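You operate a simulated robot arm through the tools that you are given. There is no shell and no other tool.

You are at the controls of a simulated two-armed robot. One attempt, no reset.

TASK
Rinse the green and blue scoops in the scoop well.
Fine: each goes back in its slot; the tap ends off.

It is judged by the outcome, as a careful person would: the job done as asked, and still so three seconds after it is handed in. It fails if anything else is knocked over, pushed out of place, dropped, spilled or broken.

THE ROBOT
Two 7-joint arms with two-finger grippers on one trunk that stands fixed in place. Base frame: the origin is at the foot of the trunk, x ahead of it, y to its left, z up. Lengths are in m, angles in rad, forces in N, time in s.
The left shoulder is at [0.05, 0.191, 1.217], the right one opposite. With the tool pointing down near the work surface each hand reaches from about 0.22 to 0.74 m from the base axis, measured 20 degrees to its own side. Payload 2.69 kg a hand.
Tool frame (each hand has its own): the origin (TCP) lies between the finger pads and is the grasp point; the fingertips stand 0.02 m ahead of it; z points along the fingers, y is the line along which they close. The gripper opens to 0.1 m; its body begins 0.063 m behind the TCP.
Orientation is told as [roll, pitch, yaw] about the base's x, y, z axes, in that order, counted from this pose: with the fingers straight down and closing along the base's y, the tool's x points along the base's -x, its y along +y and its z along -z.

THE INTERFACE
- The arms move only by the tool apply_moves. It takes "left_rows", "right_rows" or both (then of equal length, played together; a hand with none holds still); each is a list of rows, each an object (a shift or turn left out is 0, a gripper value left out holds the last) with "turn": the turn, a rotation vector about the tool's x, y, z in rad, a list of three; "travel": the shift along the tool's x, y, z in m, a list of three; "grip": the closure in counts, from 0 (fully open) to 255 (shut). In form: [{"turn": [ax, ay, az], "travel": [dx, dy, dz], "grip": grip}, ...]. A call has 1 to 20 rows; each row shifts and turns the commanded pose from where the row before left it, along the tool's axes as they then stand. Rows are played at 5 a second. More than 0.05 m and 0.15 rad between two rows, or a gripper value outside its range, and nothing of the call is played. A pose out of reach is approached as far as the arm can. The call stops where the force on the tool passes 90 N (or 10 N more than at its start, if that is more) or the arm is blocked; 0.2 s more then pass. The fingers move at their own pace (about 0.153 m/s each) and stop on an object; they squeeze with about 43 N. The grip force told is the motor's: it shows also when the fingers shut on nothing. Time passes only in rows, and 0.2 s behind the last, so rows that do not move let the fingers close. The reply holds the time, the measured pose of the TCP, the force on the tool along the base axes, the opening and the grip force, in the units named above and with some noise, with the torque about the TCP (base axes, N m) and any sound that the robot's microphone picked up, and new pictures: "pictures" is both (left out), scene, wrist or none (wrist: the cameras of the hands that moved).
- Cameras (640 x 400 px; columns grow to the right, rows downward): "scene" is now at [0.1161, -0.0541, 1.4097]; the picture's right is [-0.58, -0.81, 0.00], its down [-0.28, 0.20, -0.94] and it looks along [0.76, -0.55, -0.35] (base axes); focal length 271 px, centre (320, 200). "left" rides on the left gripper at [0.07, 0.019, -0.099] in its tool frame; the picture's right is [-0.26, 0.97, 0.00], its down [-0.75, -0.20, -0.63] and it looks along [-0.61, -0.16, 0.78] (tool axes); focal length 230 px, centre (320, 200). "right" rides on the right gripper at [0.07, -0.019, -0.099] in its tool frame; the picture's right is [0.26, 0.97, 0.00], its down [-0.75, 0.20, -0.63] and it looks along [-0.61, 0.16, 0.78] (tool axes); focal length 230 px, centre (320, 200). There is no depth. A picture from a camera that has moved, and an enlarged one, comes with that camera's place and axes in the base frame and with its lens.
- raise_lower(by): slides the trunk up (or, below 0, down) by that many m; the arms and the scene camera ride with it, the base frame stays. It gives what a move gives, with no picture.
- aim_head(pan, tilt): turns the head with the scene camera to pan (to the left, within 1.396 rad either way) and tilt (down, from -0.506 to 1.204), counted from straight ahead of the robot. It gives what a move gives, and a new picture of the scene camera.
- inspect(camera, box): a new picture of the part [left, top, right, bottom] of that camera's present view, enlarged. It takes no simulated time.
- finish_job(): hands the job in; it is judged then, once.

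Places have to be worked out from the pictures, the camera data and where the tool is seen. Open the grippers and draw the arms clear of the work before you hand the job in, unless the task says otherwise.

The tools are called after ">>>" by a JSON object that holds its "method" and its "body". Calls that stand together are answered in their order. apply_moves: Moves the arms, as the interface text tells. Its arguments: {"type":"object","properties":{"left_rows":{"type":"array"},"right_rows":{"type":"array"},"pictures":{"type":"string","enum":["both","scene","wrist","none"]}},"required":[]} The other tools are called the same way: raise_lower (by) moves the trunk up or down; aim_head (pan, tilt) turns the head that bears the scene camera; inspect (camera, box) takes an enlarged picture of a part of a camera's view; finish_job () hands the job in.

At the start:

```text
t: 0.0
left_tool_pos: [0.3049, -0.0459, 1.3083]
left_ee_rot: [0.001, 0.001, 0.002]
left_ft_force: [-0.2, 0.3, -0.4]
left_wrist_torque: [0.01, 0.01, -0.01]
left_width: 0.1001
left_gripper_force: 0.0
right_tool_pos: [0.2497, -0.2813, 1.3088]
right_ee_rot: [0.003, 0.0, 0.001]
right_ft_force: [0.4, 0.2, 0.5]
right_wrist_torque: [0.02, -0.03, 0.01]
right_width: 0.0998
right_gripper_force: 0.0
trunk travel left (down, up): [-0.275, 0.048]
head pan, tilt (commanded): [-0.623, 0.353]
```

scene: 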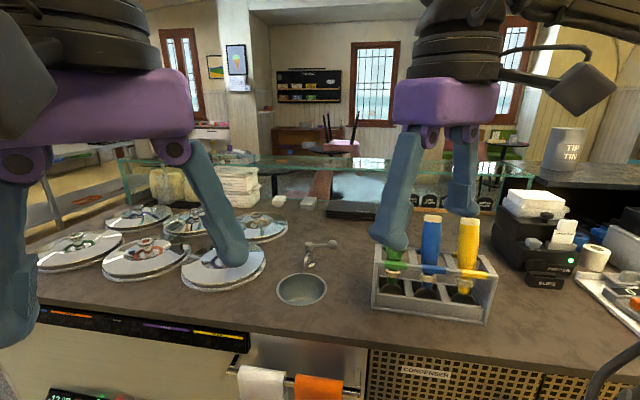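
right: 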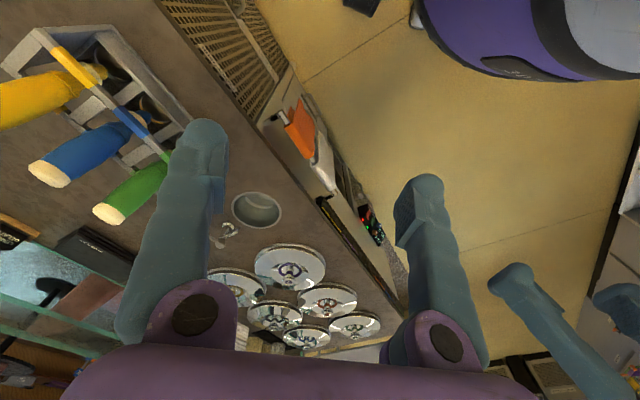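
left: 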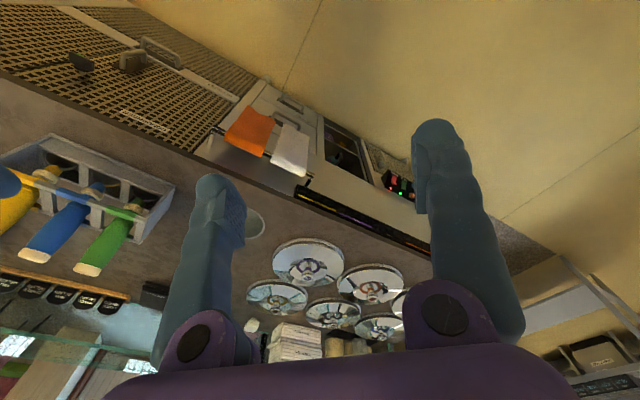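

The first pictures show a rack with green, blue and yellow scoops on the counter, and a small round well with a tap to the left of it. I will enlarge these regions to see details before moving.

>>> {"method": "inspect", "body": {"camera": "scene", "box": [340, 180, 520, 340]}}

>>> {"method": "inspect", "body": {"camera": "scene", "box": [250, 220, 350, 320]}}

>>> {"method": "inspect", "body": {"camera": "right", "box": [0, 0, 320, 300]}}

>>> {"method": "inspect", "body": {"camera": "left", "box": [0, 100, 300, 300]}}

```text
2.50 times, centred on (430, 260) of scene
camera zoom: at [0.1161, -0.0541, 1.4097], right [-0.58, -0.81, 0.0], down [-0.28, 0.2, -0.94], along [0.76, -0.55, -0.35], focal length 677 px, centre (45, 50)
```

zoom: 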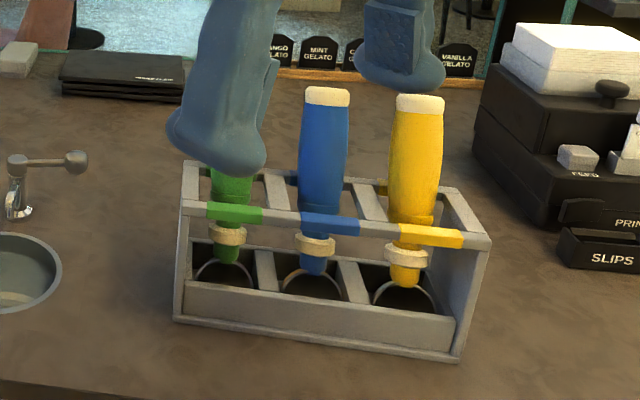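

```text
4.00 times, centred on (300, 270) of scene
camera zoom: at [0.1161, -0.0541, 1.4097], right [-0.58, -0.81, 0.0], down [-0.28, 0.2, -0.94], along [0.76, -0.55, -0.35], focal length 1083 px, centre (400, -80)
```

zoom: 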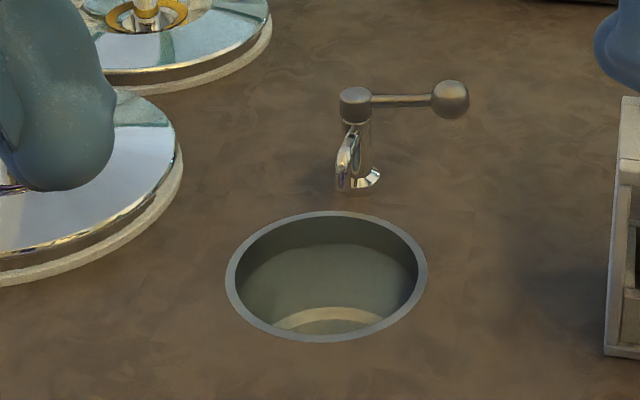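

```text
1.33 times, centred on (160, 150) of right
camera zoom: at [0.1807, -0.2993, 1.4081], right [-0.26, 0.97, 0.0], down [0.75, 0.2, 0.63], along [0.61, 0.16, -0.78], focal length 307 px, centre (533, 267)
```

zoom: 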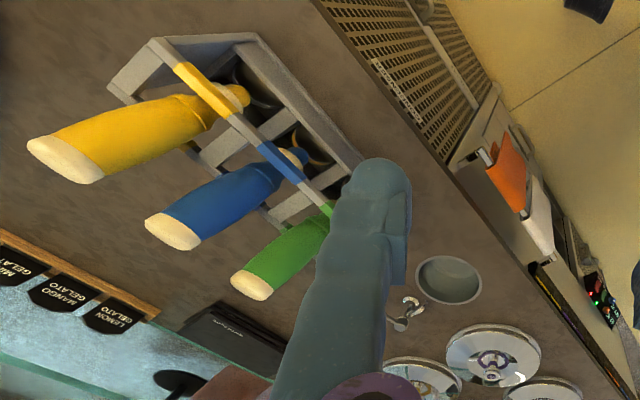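

```text
2.00 times, centred on (150, 200) of left
camera zoom: at [0.2357, -0.027, 1.4065], right [0.26, 0.97, 0.0], down [0.75, -0.2, 0.63], along [0.61, -0.16, -0.78], focal length 460 px, centre (660, 200)
```

zoom: 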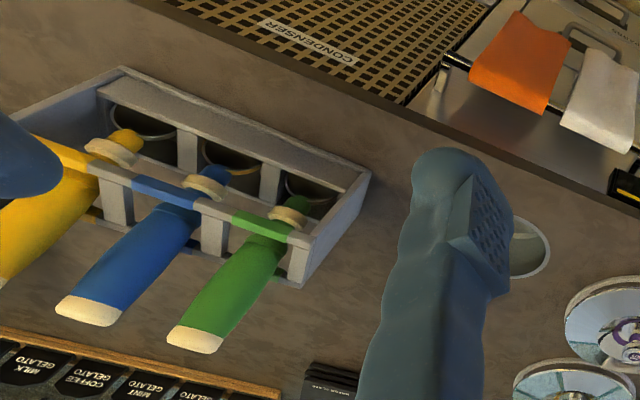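

Triangulating between views puts the well's rim near [0.63, -0.36, 0.937], the tap's head near [0.70, -0.44, 1.01], and the blue scoop's top near [0.43, -0.60, 1.155]. The scoops lean about 24° away from me. I'll move both hands aside to get an unblocked view.

>>> {"method": "apply_moves", "body": {"left_rows": [{"travel": [0, 0.04, 0], "grip": 0}, {"travel": [0, 0.04, 0]}, {"travel": [0, 0.04, 0]}, {"travel": [0, 0.04, 0]}, {"travel": [0, 0.04, 0]}], "right_rows": [{"travel": [0.02, -0.04, 0], "grip": 0}, {"travel": [0.02, -0.04, 0]}, {"travel": [0.02, -0.04, 0]}, {"travel": [0.02, -0.04, 0]}, {"travel": [0.02, -0.04, 0]}], "pictures": "both"}}

>>> {"method": "aim_head", "body": {"pan": -0.8, "tilt": 0.55}}

```text
t: 1.2
left_tool_pos: [0.3026, 0.1552, 1.3087]
left_ee_rot: [0.0, -0.001, 0.002]
left_ft_force: [-0.5, 0.2, 0.2]
left_wrist_torque: [-0.03, 0.01, -0.03]
left_width: 0.0998
left_gripper_force: 0.1
right_tool_pos: [0.1565, -0.478, 1.3058]
right_ee_rot: [0.0, -0.002, -0.002]
right_ft_force: [-0.4, 0.5, -0.2]
right_wrist_torque: [-0.03, -0.04, 0.01]
right_width: 0.1
right_gripper_force: 0.1
right hand out of reach, approached as far as the arm can: row 5
trunk travel left (down, up): [-0.275, 0.048]
head pan, tilt (commanded): [-0.623, 0.353]
camera scene: at [0.1149, -0.053, 1.4099], right [-0.58, -0.81, 0.0], down [-0.28, 0.2, -0.94], along [0.76, -0.55, -0.34], focal length 271 px, centre (320, 200)
camera right: at [0.0871, -0.4943, 1.406], right [-0.26, 0.97, 0.0], down [0.75, 0.2, 0.63], along [0.61, 0.16, -0.78], focal length 230 px, centre (320, 200)
camera left: at [0.2341, 0.1739, 1.4068], right [0.26, 0.97, 0.0], down [0.75, -0.2, 0.63], along [0.61, -0.16, -0.78], focal length 230 px, centre (320, 200)
```

scene: 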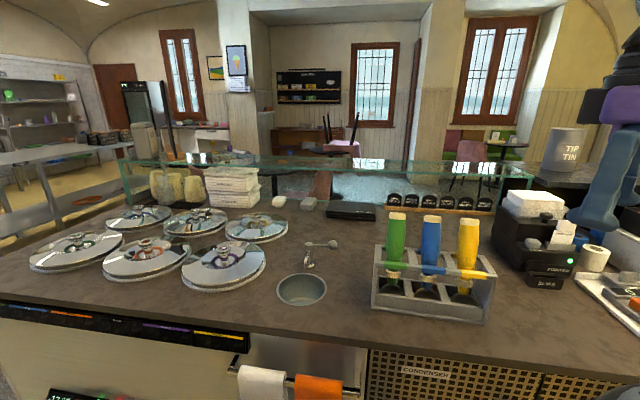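
right: 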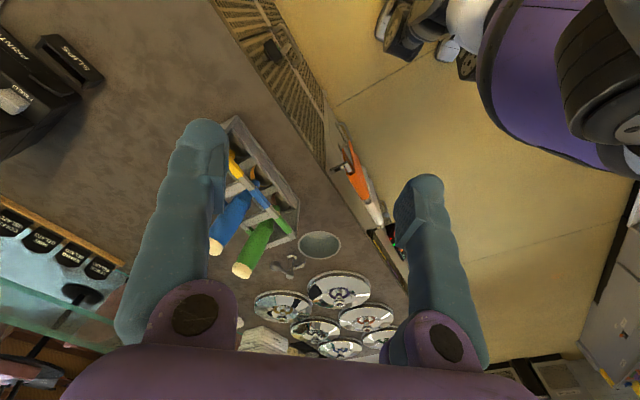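
left: 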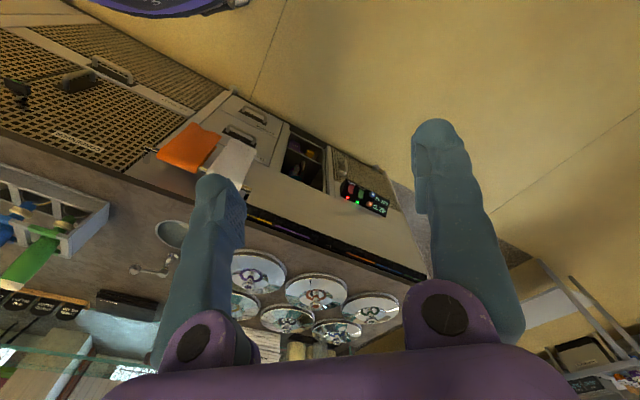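

```text
t: 1.9
left_tool_pos: [0.3041, 0.1541, 1.3089]
left_ee_rot: [0.0, -0.001, -0.001]
left_ft_force: [-0.5, 0.0, 0.1]
left_wrist_torque: [0.0, 0.03, 0.01]
left_width: 0.0999
left_gripper_force: 0.1
right_tool_pos: [0.158, -0.4776, 1.3056]
right_ee_rot: [0.001, -0.001, 0.0]
right_ft_force: [0.4, 0.8, -0.6]
right_wrist_torque: [0.0, -0.01, -0.01]
right_width: 0.1001
right_gripper_force: 0.1
trunk travel left (down, up): [-0.275, 0.048]
head pan, tilt (commanded): [-0.799, 0.55]
camera scene: at [0.1031, -0.064, 1.3917], right [-0.72, -0.7, 0.0], down [-0.36, 0.37, -0.85], along [0.59, -0.61, -0.52], focal length 271 px, centre (320, 200)
```

scene: 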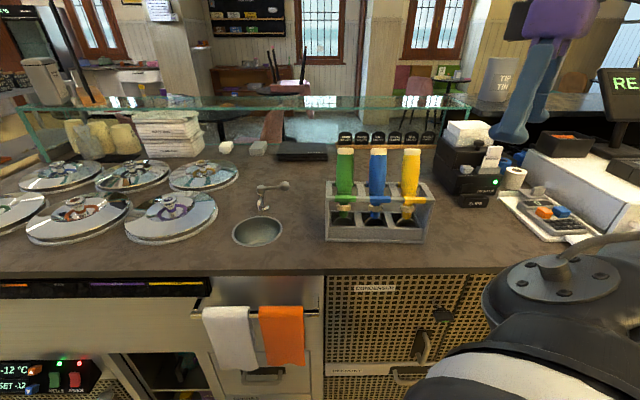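

The rack, well and tap are all in clear view now. I'll enlarge the rack and the tap.

>>> {"method": "inspect", "body": {"camera": "scene", "box": [315, 140, 443, 250]}}

>>> {"method": "inspect", "body": {"camera": "scene", "box": [220, 170, 310, 255]}}

>>> {"method": "inspect", "body": {"camera": "right", "box": [200, 120, 340, 290]}}

>>> {"method": "inspect", "body": {"camera": "left", "box": [0, 150, 200, 300]}}

```text
3.64 times, centred on (379, 195) of scene
camera zoom: at [0.1031, -0.064, 1.3917], right [-0.72, -0.7, 0.0], down [-0.36, 0.37, -0.85], along [0.59, -0.61, -0.52], focal length 984 px, centre (106, 218)
```

zoom: 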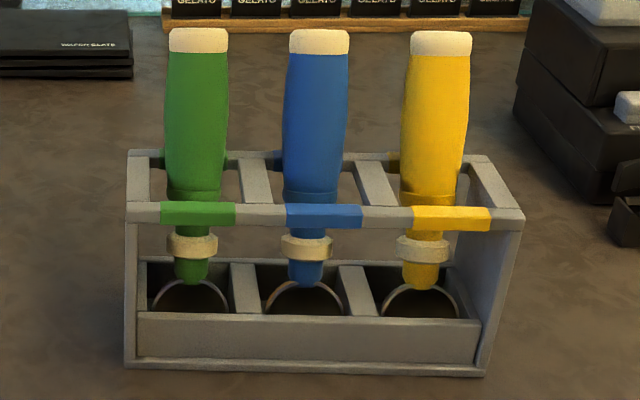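

```text
4.71 times, centred on (265, 212) of scene
camera zoom: at [0.1031, -0.064, 1.3917], right [-0.72, -0.7, 0.0], down [-0.36, 0.37, -0.85], along [0.59, -0.61, -0.52], focal length 1274 px, centre (579, 141)
```

zoom: 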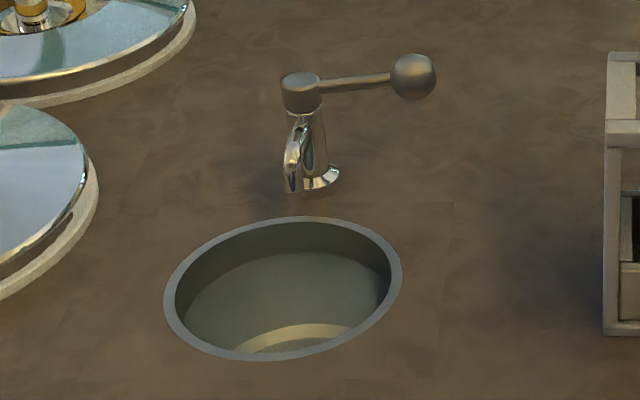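

```text
2.35 times, centred on (270, 205) of right
camera zoom: at [0.0888, -0.4947, 1.4054], right [-0.26, 0.97, 0.0], down [0.75, 0.2, 0.63], along [0.61, 0.16, -0.78], focal length 541 px, centre (438, 188)
```

zoom: 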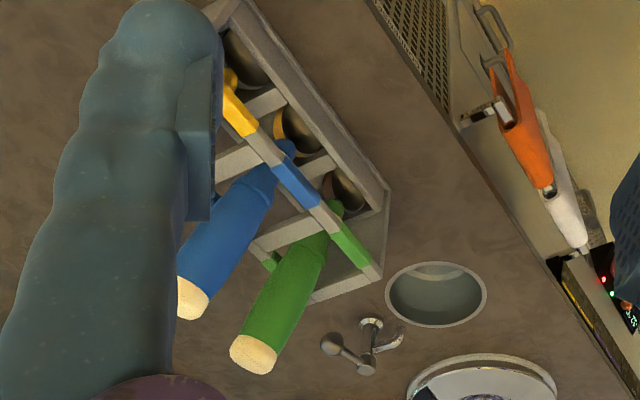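

```text
2.67 times, centred on (100, 225) of left
camera zoom: at [0.2352, 0.1723, 1.4068], right [0.26, 0.97, 0.0], down [0.75, -0.2, 0.63], along [0.61, -0.16, -0.78], focal length 614 px, centre (907, 133)
```

zoom: 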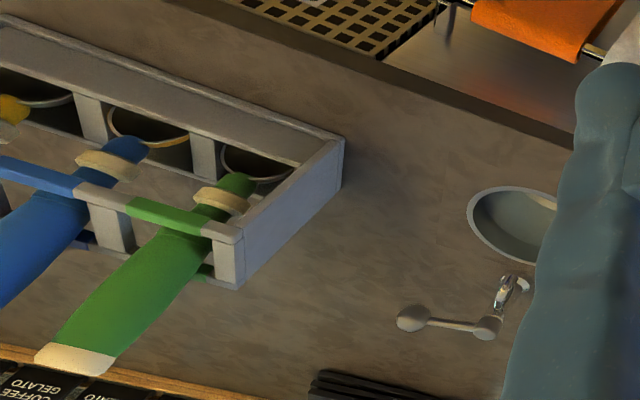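

The tap's lever lies parallel to the rack, with its ball near [0.643, -0.478, 1.02]. The spout points over the well. I'll bring the right hand forward at a safe height and yaw it about 42° to line up with the rack and lever axes, watching reach.

>>> {"method": "apply_moves", "body": {"right_rows": [{"travel": [-0.044, 0.008, 0]}, {"travel": [-0.044, 0.008, 0]}, {"travel": [-0.044, 0.008, 0]}, {"travel": [-0.044, 0.008, 0]}, {"travel": [-0.044, 0.008, 0]}, {"travel": [-0.044, 0.008, 0]}, {"travel": [-0.044, 0.008, 0]}, {"travel": [-0.044, 0.008, 0]}, {"travel": [-0.03, 0.008, 0]}, {"turn": [0, 0, -0.147]}, {"turn": [0, 0, -0.147]}, {"turn": [0, 0, -0.147]}, {"turn": [0, 0, -0.147]}, {"turn": [0, 0, -0.147]}]}}

```text
t: 4.9
left_tool_pos: [0.3043, 0.1539, 1.309]
left_ee_rot: [-0.001, 0.0, 0.0]
left_ft_force: [0.2, 0.0, 0.1]
left_wrist_torque: [-0.01, -0.02, 0.02]
left_width: 0.1001
left_gripper_force: 0.0
right_tool_pos: [0.4499, -0.2989, 1.2534]
right_ee_rot: [0.002, 0.0, 0.732]
right_ft_force: [0.5, -0.3, 0.1]
right_wrist_torque: [0.0, -0.01, 0.0]
right_width: 0.1
right_gripper_force: 0.1
right hand out of reach, approached as far as the arm can: row 11, 12, 13, 14
trunk travel left (down, up): [-0.275, 0.048]
head pan, tilt (commanded): [-0.799, 0.55]
camera scene: at [0.1031, -0.0639, 1.3917], right [-0.72, -0.7, 0.0], down [-0.36, 0.37, -0.85], along [0.59, -0.61, -0.52], focal length 271 px, centre (320, 200)
camera right: at [0.4105, -0.3581, 1.3531], right [-0.84, 0.55, 0.0], down [0.42, 0.65, 0.63], along [0.34, 0.53, -0.78], focal length 230 px, centre (320, 200)
```

scene: 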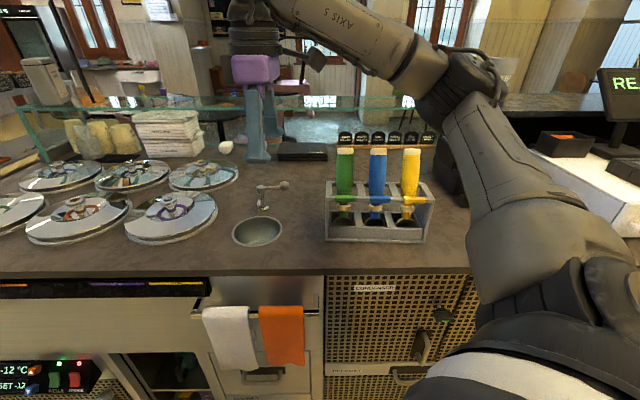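
right: 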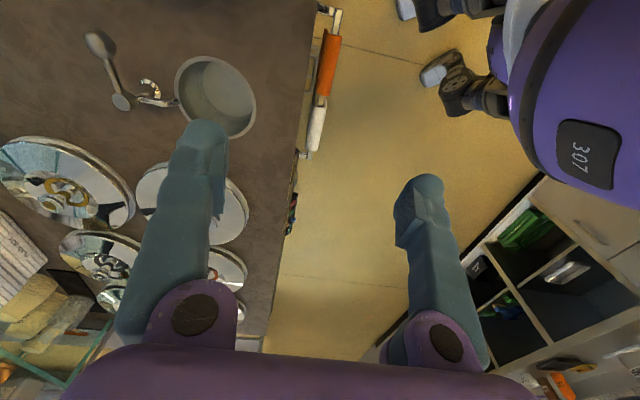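

With the tool down at z≈1.3 and this yaw, the hand couldn't reach the commanded point. I'll lower the command to about z=1.16, between the well and the rack with nothing beneath, to see if it can be reached there.

>>> {"method": "apply_moves", "body": {"right_rows": [{"travel": [0, 0, 0.04]}, {"travel": [0, 0, 0.04]}, {"travel": [0, 0, 0.04]}, {"travel": [0, 0, 0.03]}, {}]}}

```text
t: 6.1
left_tool_pos: [0.3044, 0.1542, 1.3082]
left_ee_rot: [-0.003, 0.001, 0.002]
left_ft_force: [0.5, 0.2, -0.3]
left_wrist_torque: [0.0, 0.0, 0.01]
left_width: 0.1001
left_gripper_force: 0.0
right_tool_pos: [0.4515, -0.2974, 1.1022]
right_ee_rot: [0.0, -0.001, 0.734]
right_ft_force: [0.3, -0.7, 0.3]
right_wrist_torque: [0.0, -0.03, -0.03]
right_width: 0.0996
right_gripper_force: 0.0
trunk travel left (down, up): [-0.275, 0.048]
head pan, tilt (commanded): [-0.799, 0.55]
camera scene: at [0.1029, -0.064, 1.3917], right [-0.72, -0.7, 0.0], down [-0.36, 0.37, -0.85], along [0.59, -0.61, -0.52], focal length 271 px, centre (320, 200)
camera right: at [0.4127, -0.3561, 1.2035], right [-0.84, 0.55, 0.0], down [0.42, 0.65, 0.63], along [0.34, 0.53, -0.78], focal length 230 px, centre (320, 200)
```

scene: 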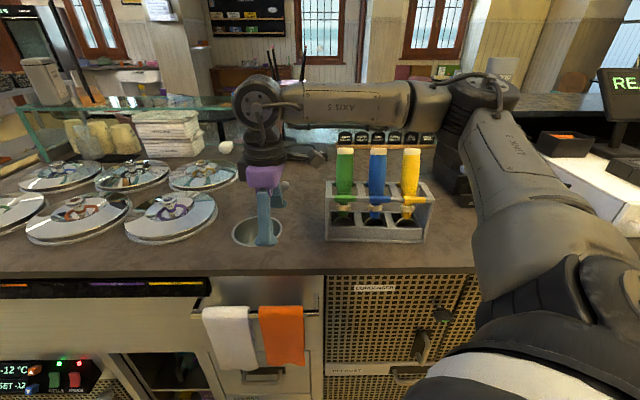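
right: 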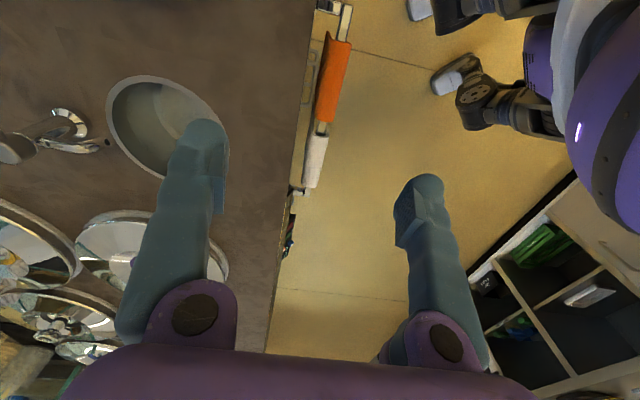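

The commanded pose clips to what is reachable, so the hand now stands at [0.45, -0.30, 1.10] with its tool x along the rack axis. I'll tilt the fingers outward by 0.45 rad for reach and move away from the robot toward the tap, staying above it.

>>> {"method": "apply_moves", "body": {"right_rows": [{"travel": [0, 0, -0.05]}, {"turn": [0.15, 0, 0]}, {"turn": [0.15, 0, 0]}, {"turn": [0.15, 0, 0]}, {"travel": [0, -0.036, 0.0174]}, {"travel": [0, -0.036, 0.0174]}, {"travel": [0, -0.036, 0.0174]}, {"travel": [0, -0.036, 0.0174]}]}}

```text
t: 7.9
left_tool_pos: [0.3035, 0.152, 1.3095]
left_ee_rot: [0.002, 0.003, 0.002]
left_ft_force: [-0.5, -0.8, 0.8]
left_wrist_torque: [0.06, 0.02, -0.02]
left_width: 0.1
left_gripper_force: 0.0
right_tool_pos: [0.4966, -0.3676, 1.1335]
right_ee_rot: [-0.444, -0.002, 0.734]
right_ft_force: [0.2, -1.3, 0.0]
right_wrist_torque: [0.02, 0.0, -0.04]
right_width: 0.1001
right_gripper_force: 0.0
right hand out of reach, approached as far as the arm can: row 6, 7, 8
trunk travel left (down, up): [-0.275, 0.048]
head pan, tilt (commanded): [-0.799, 0.55]
camera scene: at [0.1039, -0.0666, 1.3914], right [-0.72, -0.7, 0.0], down [-0.37, 0.38, -0.85], along [0.59, -0.61, -0.52], focal length 271 px, centre (320, 200)
camera right: at [0.4277, -0.3936, 1.2314], right [-0.78, 0.47, -0.42], down [0.25, 0.84, 0.48], along [0.58, 0.27, -0.77], focal length 230 px, centre (320, 200)
```

scene: 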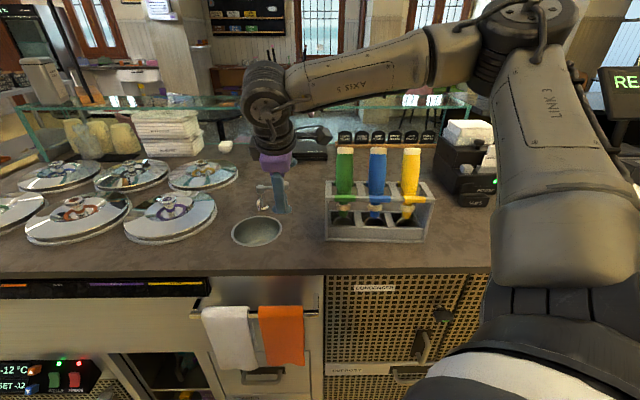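
right: 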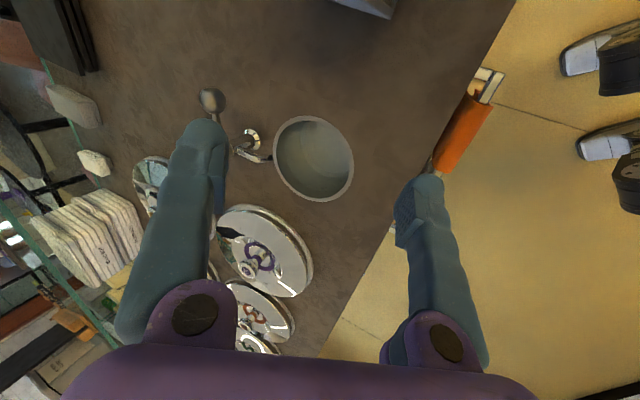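

At this yaw the arm runs out around v≈0.6, so yaw +42° isn't usable near the tap. The wrist camera sees the tap well from here, so I'll enlarge it before choosing another orientation.

>>> {"method": "inspect", "body": {"camera": "right", "box": [190, 70, 290, 180]}}

>>> {"method": "inspect", "body": {"camera": "scene", "box": [225, 170, 305, 250]}}

>>> {"method": "inspect", "body": {"camera": "left", "box": [90, 200, 210, 290]}}

```text
3.64 times, centred on (240, 125) of right
camera zoom: at [0.4277, -0.3936, 1.2314], right [-0.78, 0.47, -0.42], down [0.25, 0.84, 0.48], along [0.58, 0.27, -0.77], focal length 837 px, centre (611, 473)
```

zoom: 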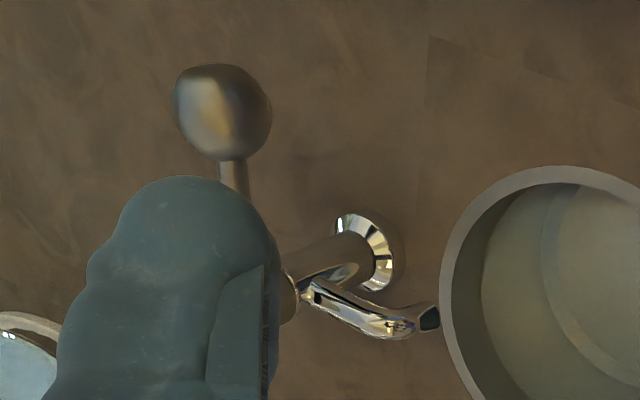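

```text
5.00 times, centred on (265, 210) of scene
camera zoom: at [0.1039, -0.0666, 1.3914], right [-0.72, -0.7, 0.0], down [-0.37, 0.38, -0.85], along [0.59, -0.61, -0.52], focal length 1353 px, centre (595, 150)
```

zoom: 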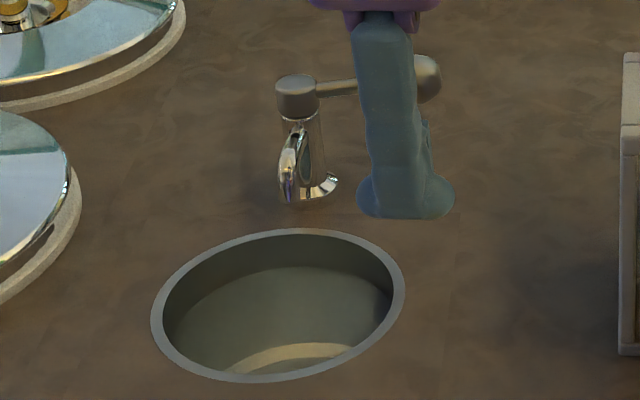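

```text
4.44 times, centred on (150, 245) of left
camera zoom: at [0.2361, 0.1698, 1.407], right [0.26, 0.97, 0.0], down [0.75, -0.2, 0.63], along [0.61, -0.16, -0.78], focal length 1022 px, centre (1076, 0)
```

zoom: 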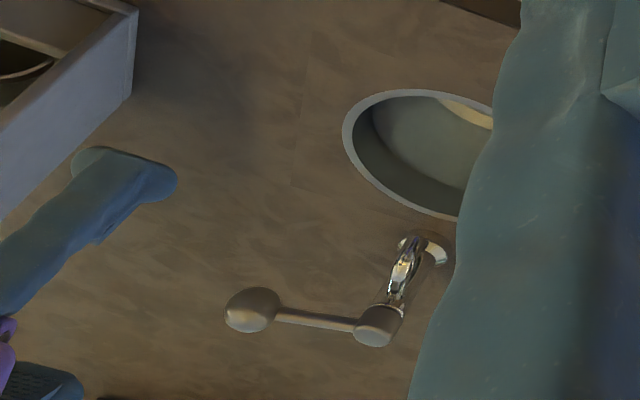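

The spout tip is near [0.651, -0.39, 0.985], so the stream should fall just inside the back of the well. I'll undo the tilt and swing the yaw to about -0.8 rad (tool x toward the robot), which should suit the right arm better.

>>> {"method": "apply_moves", "body": {"right_rows": [{"turn": [-0.148, 0, 0]}, {"turn": [-0.148, 0, 0]}, {"turn": [-0.148, 0, 0]}, {"turn": [0, 0, 0.14]}, {"turn": [0, 0, 0.14]}, {"turn": [0, 0, 0.14]}, {"turn": [0, 0, 0.14]}, {"turn": [0, 0, 0.14]}, {"turn": [0, 0, 0.14]}, {"turn": [0, 0, 0.14]}, {"turn": [0, 0, 0.14]}, {"turn": [0, 0, 0.14]}, {"turn": [0, 0, 0.14]}, {"turn": [0, 0, 0.14]}]}}

```text
t: 10.9
left_tool_pos: [0.3048, 0.1529, 1.3075]
left_ee_rot: [-0.003, -0.001, 0.001]
left_ft_force: [-0.1, 0.6, -0.7]
left_wrist_torque: [0.01, -0.01, -0.05]
left_width: 0.0998
left_gripper_force: 0.0
right_tool_pos: [0.4681, -0.3272, 1.1387]
right_ee_rot: [-0.006, -0.244, -0.792]
right_ft_force: [0.4, 0.4, 0.5]
right_wrist_torque: [-0.03, 0.05, -0.03]
right_width: 0.0999
right_gripper_force: 0.2
right hand out of reach, approached as far as the arm can: row 1, 2, 3
trunk travel left (down, up): [-0.275, 0.048]
head pan, tilt (commanded): [-0.799, 0.55]
camera scene: at [0.1031, -0.0639, 1.3916], right [-0.72, -0.7, 0.0], down [-0.36, 0.37, -0.85], along [0.59, -0.61, -0.52], focal length 271 px, centre (320, 200)
camera right: at [0.3915, -0.2731, 1.2198], right [0.51, 0.86, -0.07], down [0.55, -0.27, 0.79], along [0.66, -0.44, -0.61], focal length 230 px, centre (320, 200)
```

scene: 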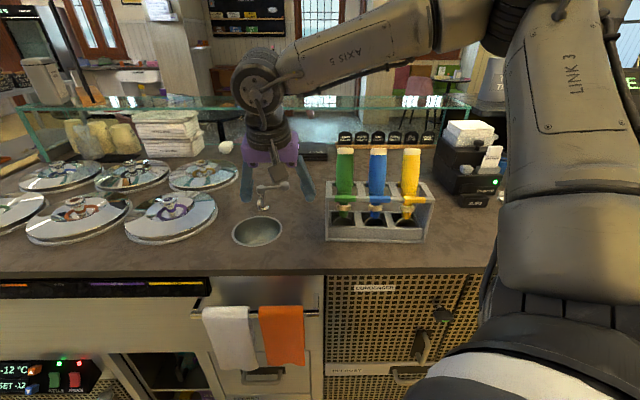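
right: 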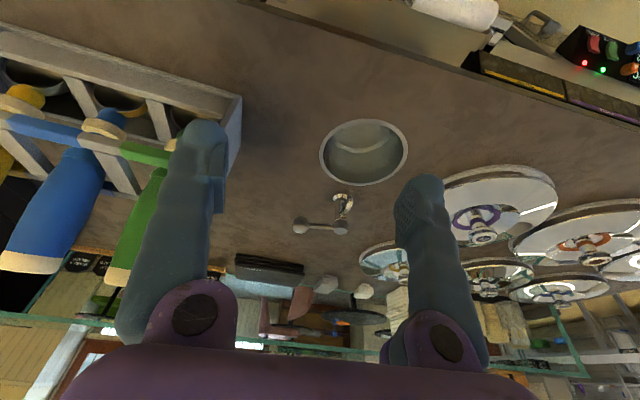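

This yaw works, and the wrist camera now looks straight at the tap and well. I'll enlarge both to refine positions.

>>> {"method": "inspect", "body": {"camera": "right", "box": [280, 110, 420, 250]}}

>>> {"method": "inspect", "body": {"camera": "right", "box": [0, 0, 260, 300]}}

```text
2.86 times, centred on (350, 180) of right
camera zoom: at [0.3915, -0.2731, 1.2198], right [0.51, 0.86, -0.07], down [0.55, -0.27, 0.79], along [0.66, -0.44, -0.61], focal length 657 px, centre (234, 257)
```

zoom: 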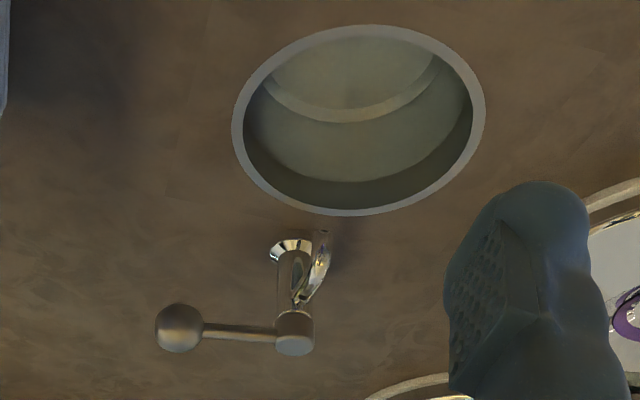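

```text
1.33 times, centred on (130, 150) of right
camera zoom: at [0.3915, -0.2731, 1.2198], right [0.51, 0.86, -0.07], down [0.55, -0.27, 0.79], along [0.66, -0.44, -0.61], focal length 307 px, centre (573, 267)
```

zoom: 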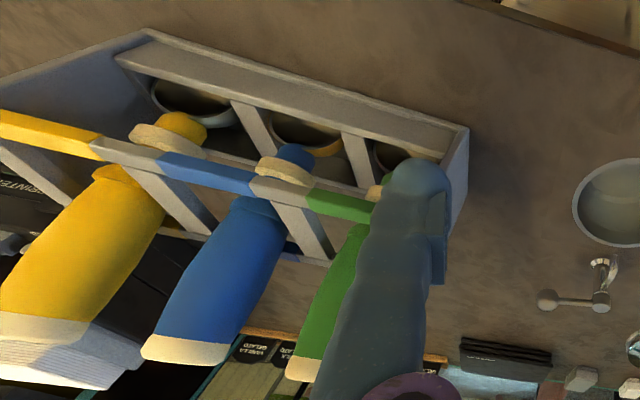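

The ball sits at about [0.64, -0.474, 1.026] and the tap's axis at about [0.689, -0.427]. I'll close the right fingers, tilt outward a bit more, and move to just in front of the lever's ball, staying above it.

>>> {"method": "apply_moves", "body": {"right_rows": [{"turn": [0, -0.1, 0], "grip": 255}, {"turn": [0, -0.1, 0]}, {"travel": [-0.029, 0.0058, 0.0221]}, {"travel": [-0.029, 0.0058, 0.0221]}, {"travel": [-0.029, 0.0058, 0.0221]}, {"travel": [-0.029, 0.0058, 0.0221]}, {}]}}

```text
t: 12.5
left_tool_pos: [0.3031, 0.1535, 1.3086]
left_ee_rot: [-0.001, -0.001, 0.0]
left_ft_force: [0.2, -0.9, 0.7]
left_wrist_torque: [-0.02, -0.02, 0.01]
left_width: 0.0997
left_gripper_force: 0.1
right_tool_pos: [0.5856, -0.4115, 1.1103]
right_ee_rot: [-0.008, -0.445, -0.787]
right_ft_force: [-0.6, 0.8, 0.2]
right_wrist_torque: [0.03, -0.01, -0.03]
right_width: 0.0
right_gripper_force: 29.8
trunk travel left (down, up): [-0.275, 0.048]
head pan, tilt (commanded): [-0.799, 0.55]
camera scene: at [0.1026, -0.0638, 1.3917], right [-0.72, -0.7, 0.0], down [-0.36, 0.37, -0.85], along [0.59, -0.61, -0.52], focal length 271 px, centre (320, 200)
camera right: at [0.4983, -0.348, 1.1711], right [0.52, 0.85, -0.12], down [0.43, -0.14, 0.89], along [0.74, -0.52, -0.44], focal length 230 px, centre (320, 200)
```

scene: 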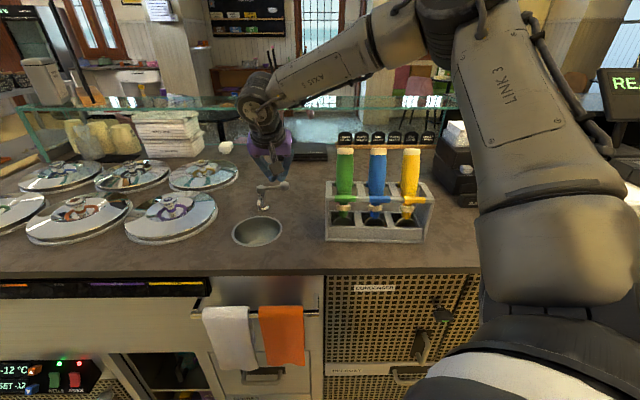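
right: 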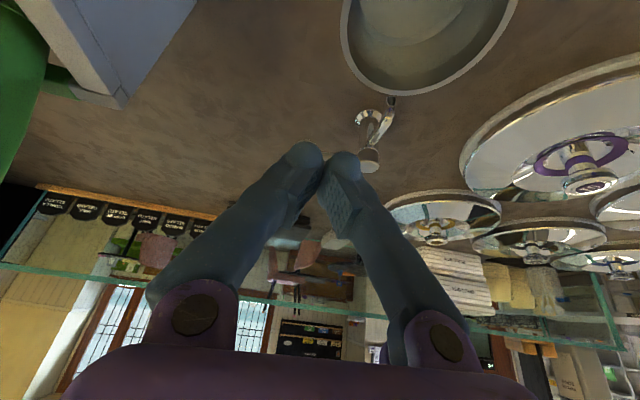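

The closed fingers are at [0.586, -0.41, 1.11], in front of and above the lever. I'll check the scene close-up before lowering.

>>> {"method": "inspect", "body": {"camera": "scene", "box": [230, 140, 310, 250]}}

>>> {"method": "inspect", "body": {"camera": "left", "box": [90, 200, 210, 290]}}

```text
3.64 times, centred on (270, 195) of scene
camera zoom: at [0.1026, -0.0638, 1.3917], right [-0.72, -0.7, 0.0], down [-0.36, 0.37, -0.85], along [0.59, -0.61, -0.52], focal length 984 px, centre (502, 218)
```

zoom: 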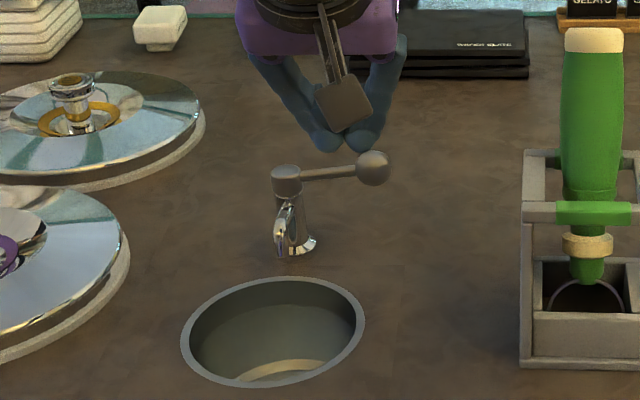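

```text
4.44 times, centred on (150, 245) of left
camera zoom: at [0.2347, 0.1727, 1.4069], right [0.26, 0.97, 0.0], down [0.75, -0.2, 0.63], along [0.61, -0.16, -0.78], focal length 1022 px, centre (1076, 0)
```

zoom: 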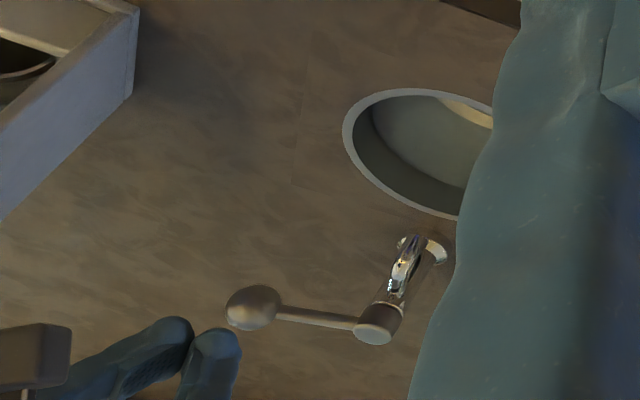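

Fingers and ball are lined up along the rack axis (u≈-0.158 against -0.156). I'll lower the closed fingers to lever height, still about 2–3 cm in front of the ball.

>>> {"method": "apply_moves", "body": {"right_rows": [{"travel": [0.006, -0.001, 0.0256]}, {"travel": [0.006, -0.001, 0.0256]}, {"travel": [0.006, -0.001, 0.0256]}]}}

>>> {"method": "inspect", "body": {"camera": "scene", "box": [230, 140, 310, 250]}}

>>> {"method": "inspect", "body": {"camera": "left", "box": [90, 200, 210, 290]}}

```text
t: 13.3
left_tool_pos: [0.3054, 0.1528, 1.308]
left_ee_rot: [-0.001, 0.002, 0.0]
left_ft_force: [-0.1, 0.5, 0.4]
left_wrist_torque: [-0.02, 0.03, 0.02]
left_width: 0.1
left_gripper_force: 0.2
right_tool_pos: [0.5959, -0.4286, 1.0307]
right_ee_rot: [-0.007, -0.445, -0.788]
right_ft_force: [0.8, -0.1, 0.6]
right_wrist_torque: [-0.01, 0.0, 0.0]
right_width: 0.0
right_gripper_force: 30.0
trunk travel left (down, up): [-0.275, 0.048]
head pan, tilt (commanded): [-0.799, 0.55]
camera scene: at [0.1037, -0.0644, 1.3916], right [-0.72, -0.7, 0.0], down [-0.36, 0.37, -0.85], along [0.59, -0.61, -0.52], focal length 271 px, centre (320, 200)
camera right: at [0.5087, -0.3639, 1.0913], right [0.52, 0.85, -0.12], down [0.43, -0.14, 0.89], along [0.74, -0.51, -0.44], focal length 230 px, centre (320, 200)
```

scene: 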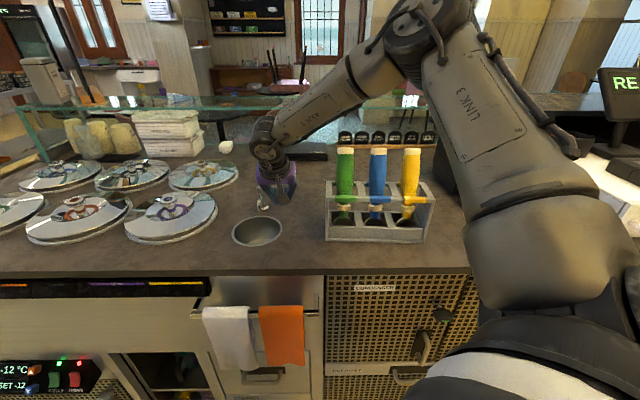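
right: 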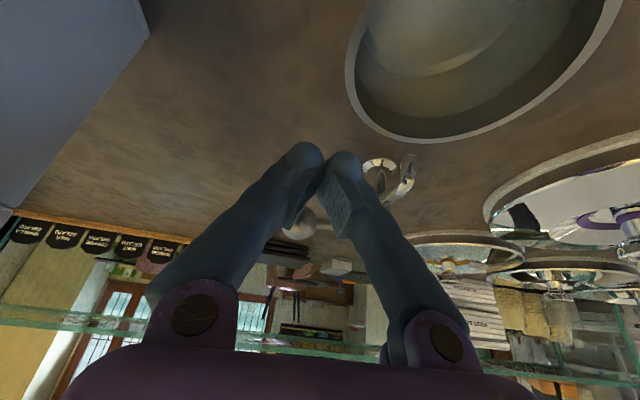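

```text
3.64 times, centred on (270, 195) of scene
camera zoom: at [0.1037, -0.0644, 1.3916], right [-0.72, -0.7, 0.0], down [-0.36, 0.37, -0.85], along [0.59, -0.61, -0.52], focal length 984 px, centre (502, 218)
```

zoom: 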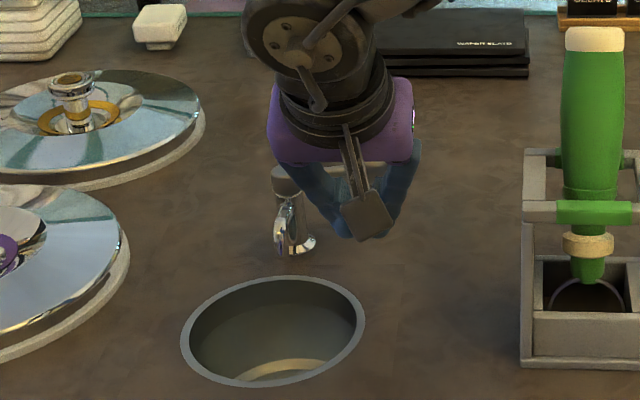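

```text
4.44 times, centred on (150, 245) of left
camera zoom: at [0.2359, 0.1721, 1.4067], right [0.26, 0.97, 0.0], down [0.75, -0.2, 0.63], along [0.61, -0.16, -0.78], focal length 1022 px, centre (1076, 0)
```

zoom: 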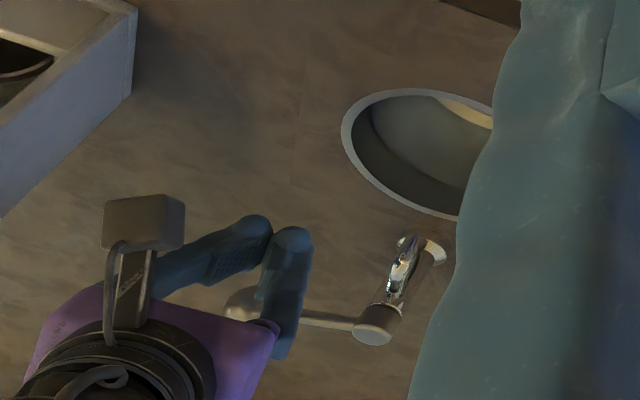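

The fingers are in front of the lever, with the ball visible just behind them. I'll push gently away from the robot in 1 cm steps and read the force.

>>> {"method": "apply_moves", "body": {"right_rows": [{"travel": [-0.009, 0, 0.0043]}, {"travel": [-0.009, 0, 0.0043]}, {"travel": [-0.009, 0, 0.0043]}], "pictures": "wrist"}}

>>> {"method": "inspect", "body": {"camera": "left", "box": [90, 200, 210, 290]}}

```text
t: 14.1
left_tool_pos: [0.3039, 0.1537, 1.3077]
left_ee_rot: [0.001, -0.001, 0.001]
left_ft_force: [-0.1, -0.4, -0.2]
left_wrist_torque: [0.01, 0.04, 0.04]
left_width: 0.0998
left_gripper_force: 0.0
right_tool_pos: [0.6168, -0.4493, 1.0315]
right_ee_rot: [-0.006, -0.446, -0.785]
right_ft_force: [-0.1, -0.1, 0.7]
right_wrist_torque: [0.05, -0.01, 0.02]
right_width: 0.0
right_gripper_force: 29.7
trunk travel left (down, up): [-0.275, 0.048]
head pan, tilt (commanded): [-0.799, 0.55]
camera right: at [0.53, -0.3854, 1.0922], right [0.52, 0.85, -0.12], down [0.43, -0.14, 0.89], along [0.74, -0.51, -0.44], focal length 230 px, centre (320, 200)
```

right: 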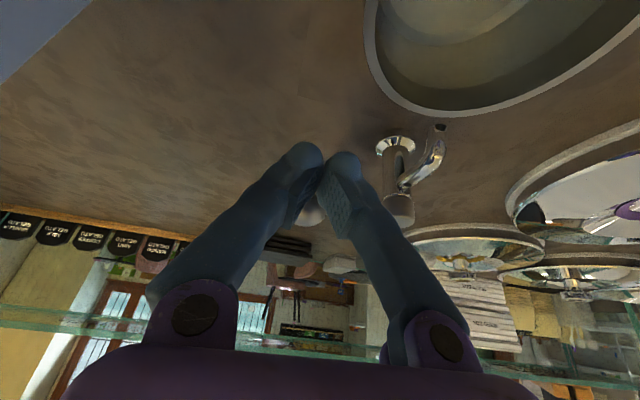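

```text
4.44 times, centred on (150, 245) of left
camera zoom: at [0.2356, 0.1723, 1.4068], right [0.26, 0.97, 0.0], down [0.75, -0.2, 0.63], along [0.61, -0.16, -0.78], focal length 1022 px, centre (1076, 0)
```

zoom: 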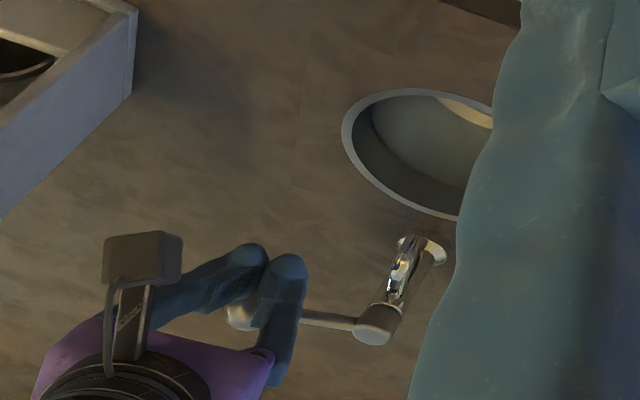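

There is no contact force yet; the fingers are at v≈0.747 (distance away from the robot, across the rack axis). I'll keep pushing in smaller steps.

>>> {"method": "apply_moves", "body": {"right_rows": [{"travel": [-0.0072, 0, 0.0034]}, {"travel": [-0.0072, 0, 0.0034]}], "pictures": "wrist"}}

>>> {"method": "inspect", "body": {"camera": "left", "box": [90, 200, 210, 290]}}

```text
t: 14.7
left_tool_pos: [0.3001, 0.1556, 1.3083]
left_ee_rot: [-0.004, -0.005, 0.001]
left_ft_force: [0.1, 0.1, -0.2]
left_wrist_torque: [-0.01, 0.0, 0.0]
left_width: 0.0999
left_gripper_force: 0.0
right_tool_pos: [0.622, -0.4541, 1.0309]
right_ee_rot: [-0.01, -0.437, -0.784]
right_ft_force: [-31.4, 25.6, -5.2]
right_wrist_torque: [0.39, 0.04, -0.27]
right_width: 0.0002
right_gripper_force: 29.5
trunk travel left (down, up): [-0.275, 0.048]
head pan, tilt (commanded): [-0.799, 0.55]
camera right: at [0.5353, -0.3908, 1.0932], right [0.52, 0.85, -0.12], down [0.44, -0.15, 0.89], along [0.73, -0.51, -0.45], focal length 230 px, centre (320, 200)
```

right: 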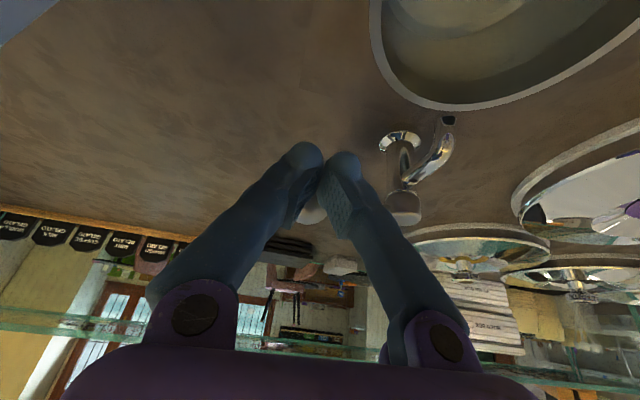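

```text
4.44 times, centred on (150, 245) of left
camera zoom: at [0.2314, 0.1754, 1.4071], right [0.26, 0.97, 0.0], down [0.75, -0.2, 0.63], along [0.61, -0.16, -0.77], focal length 1022 px, centre (1076, 0)
```

zoom: 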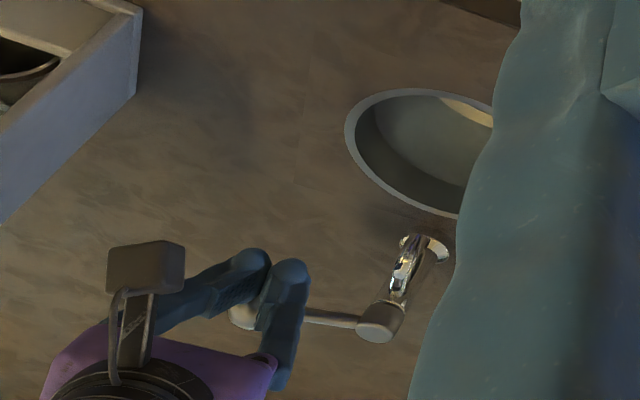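

The force rose to about 40 N and the lever didn't turn, so this side is the closed stop and it must turn on toward the robot. I'll back off, rise above the lever, yaw to 0 and open the fingers about 6 cm, so they can straddle the ball along y.

>>> {"method": "apply_moves", "body": {"right_rows": [{"travel": [0.027, 0, -0.0127]}, {"travel": [-0.0169, 0, -0.0363]}, {"travel": [-0.0169, 0, -0.0363]}, {"turn": [-0.0553, 0, -0.1184], "grip": 102}, {"turn": [-0.0553, 0, -0.1184]}, {"turn": [-0.0553, 0, -0.1184]}, {"turn": [-0.0553, 0, -0.1184]}, {"turn": [-0.0553, 0, -0.1184]}, {"turn": [-0.0553, 0, -0.1184]}, {}]}}

>>> {"method": "inspect", "body": {"camera": "left", "box": [90, 200, 210, 290]}}

```text
t: 16.9
left_tool_pos: [0.3049, 0.1536, 1.3084]
left_ee_rot: [-0.001, 0.0, -0.001]
left_ft_force: [-0.4, 0.5, 0.3]
left_wrist_torque: [-0.02, -0.02, -0.01]
left_width: 0.1
left_gripper_force: 0.0
right_tool_pos: [0.6052, -0.437, 1.1129]
right_ee_rot: [-0.01, -0.438, 0.0]
right_ft_force: [-0.8, -0.3, 0.0]
right_wrist_torque: [-0.01, 0.03, 0.03]
right_width: 0.0598
right_gripper_force: 0.0
trunk travel left (down, up): [-0.275, 0.048]
head pan, tilt (commanded): [-0.799, 0.55]
camera scene: at [0.1031, -0.0638, 1.3917], right [-0.72, -0.7, 0.0], down [-0.36, 0.37, -0.85], along [0.59, -0.61, -0.52], focal length 271 px, centre (320, 200)
camera right: at [0.501, -0.4539, 1.1735], right [-0.23, 0.97, -0.12], down [0.41, 0.21, 0.89], along [0.88, 0.15, -0.45], focal length 230 px, centre (320, 200)
```

scene: 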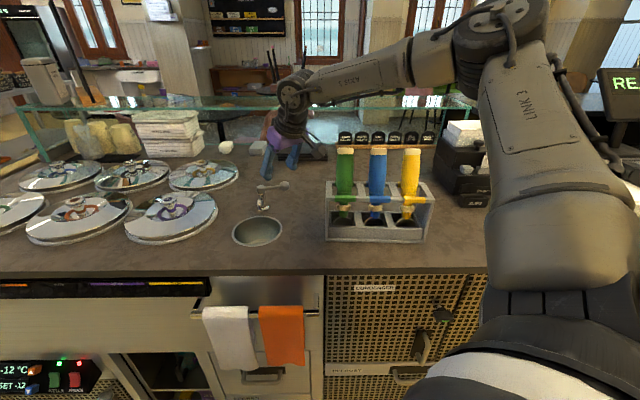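
right: 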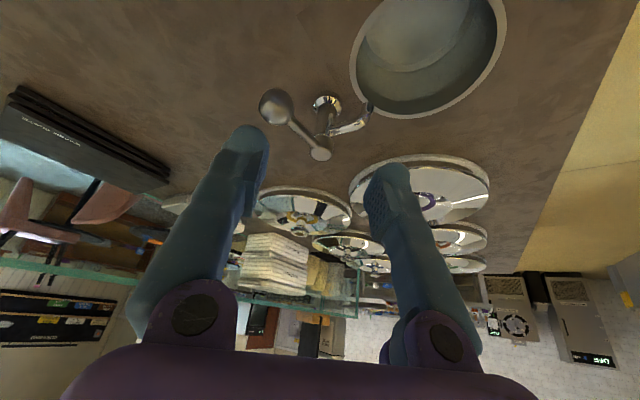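

```text
4.44 times, centred on (150, 245) of left
camera zoom: at [0.2353, 0.1727, 1.4068], right [0.26, 0.97, 0.0], down [0.75, -0.2, 0.63], along [0.61, -0.16, -0.78], focal length 1022 px, centre (1076, 0)
```

zoom: 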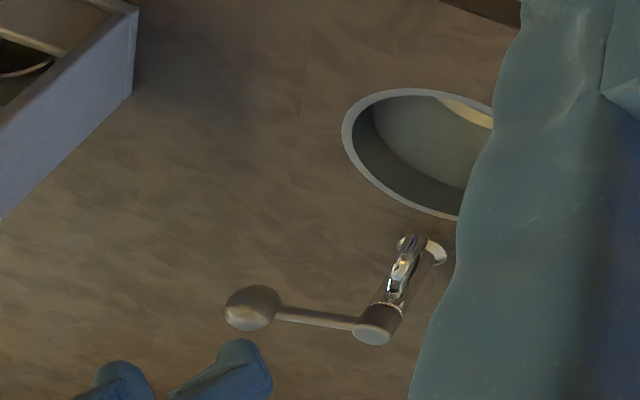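

The wrist view puts the ball at [0.643, -0.476, 1.026], unmoved. I'll shift over it and come down with a finger on each side along y.

>>> {"method": "apply_moves", "body": {"right_rows": [{"travel": [-0.0131, -0.0195, 0.0061]}, {"travel": [-0.0131, -0.0195, 0.0061]}, {"travel": [0.0165, 0, 0.0353]}, {"travel": [0.0165, 0, 0.0353]}]}}

>>> {"method": "inspect", "body": {"camera": "left", "box": [90, 200, 210, 290]}}

>>> {"method": "inspect", "body": {"camera": "right", "box": [220, 60, 420, 220]}}

```text
t: 17.9
left_tool_pos: [0.3033, 0.1535, 1.3077]
left_ee_rot: [-0.001, 0.002, 0.002]
left_ft_force: [0.5, -0.5, 0.8]
left_wrist_torque: [0.03, 0.0, 0.02]
left_width: 0.1
left_gripper_force: 0.1
right_tool_pos: [0.6317, -0.4784, 1.0326]
right_ee_rot: [-0.011, -0.438, -0.001]
right_ft_force: [-0.7, -0.8, 0.6]
right_wrist_torque: [-0.03, 0.02, -0.04]
right_width: 0.06
right_gripper_force: 0.0
trunk travel left (down, up): [-0.275, 0.048]
head pan, tilt (commanded): [-0.799, 0.55]
camera scene: at [0.1036, -0.0645, 1.3916], right [-0.72, -0.7, 0.0], down [-0.36, 0.38, -0.85], along [0.59, -0.61, -0.52], focal length 271 px, centre (320, 200)
camera right: at [0.5278, -0.494, 1.093], right [-0.23, 0.97, -0.12], down [0.41, 0.21, 0.89], along [0.88, 0.15, -0.45], focal length 230 px, centre (320, 200)
```

scene: 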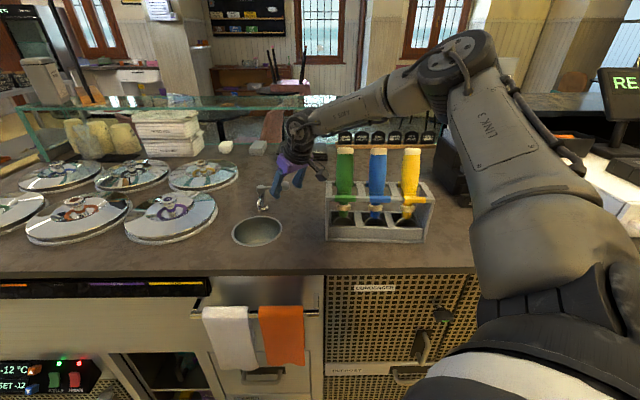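
right: 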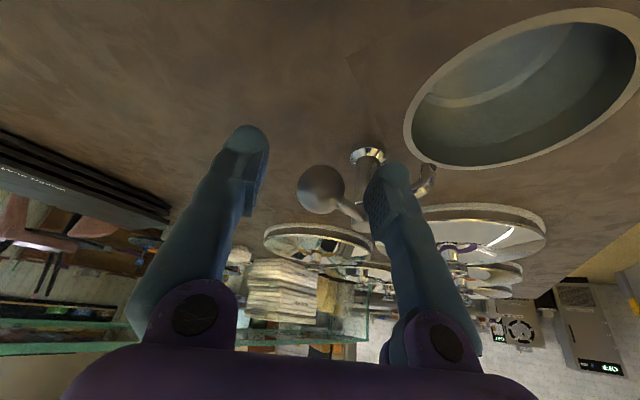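

```text
4.44 times, centred on (150, 245) of left
camera zoom: at [0.2358, 0.172, 1.4068], right [0.26, 0.97, 0.0], down [0.75, -0.2, 0.63], along [0.61, -0.16, -0.78], focal length 1022 px, centre (1076, 0)
```

zoom: 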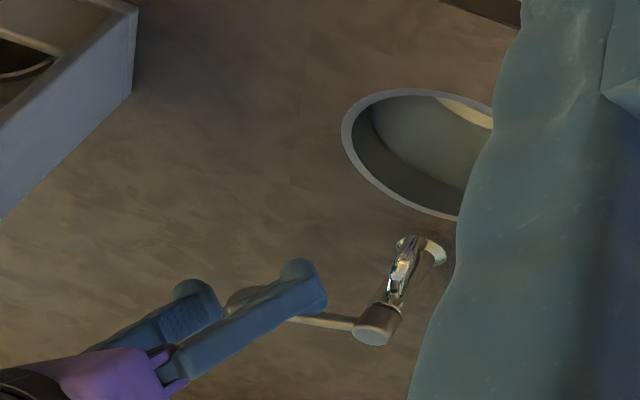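

```text
2.50 times, centred on (320, 140) of right
camera zoom: at [0.5278, -0.494, 1.093], right [-0.23, 0.97, -0.12], down [0.41, 0.21, 0.89], along [0.88, 0.15, -0.45], focal length 575 px, centre (320, 350)
```

zoom: 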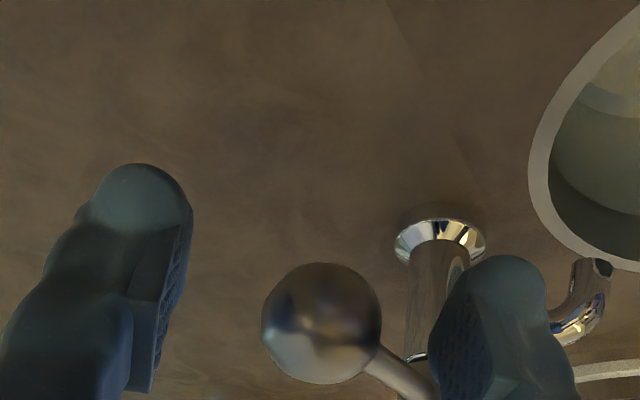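

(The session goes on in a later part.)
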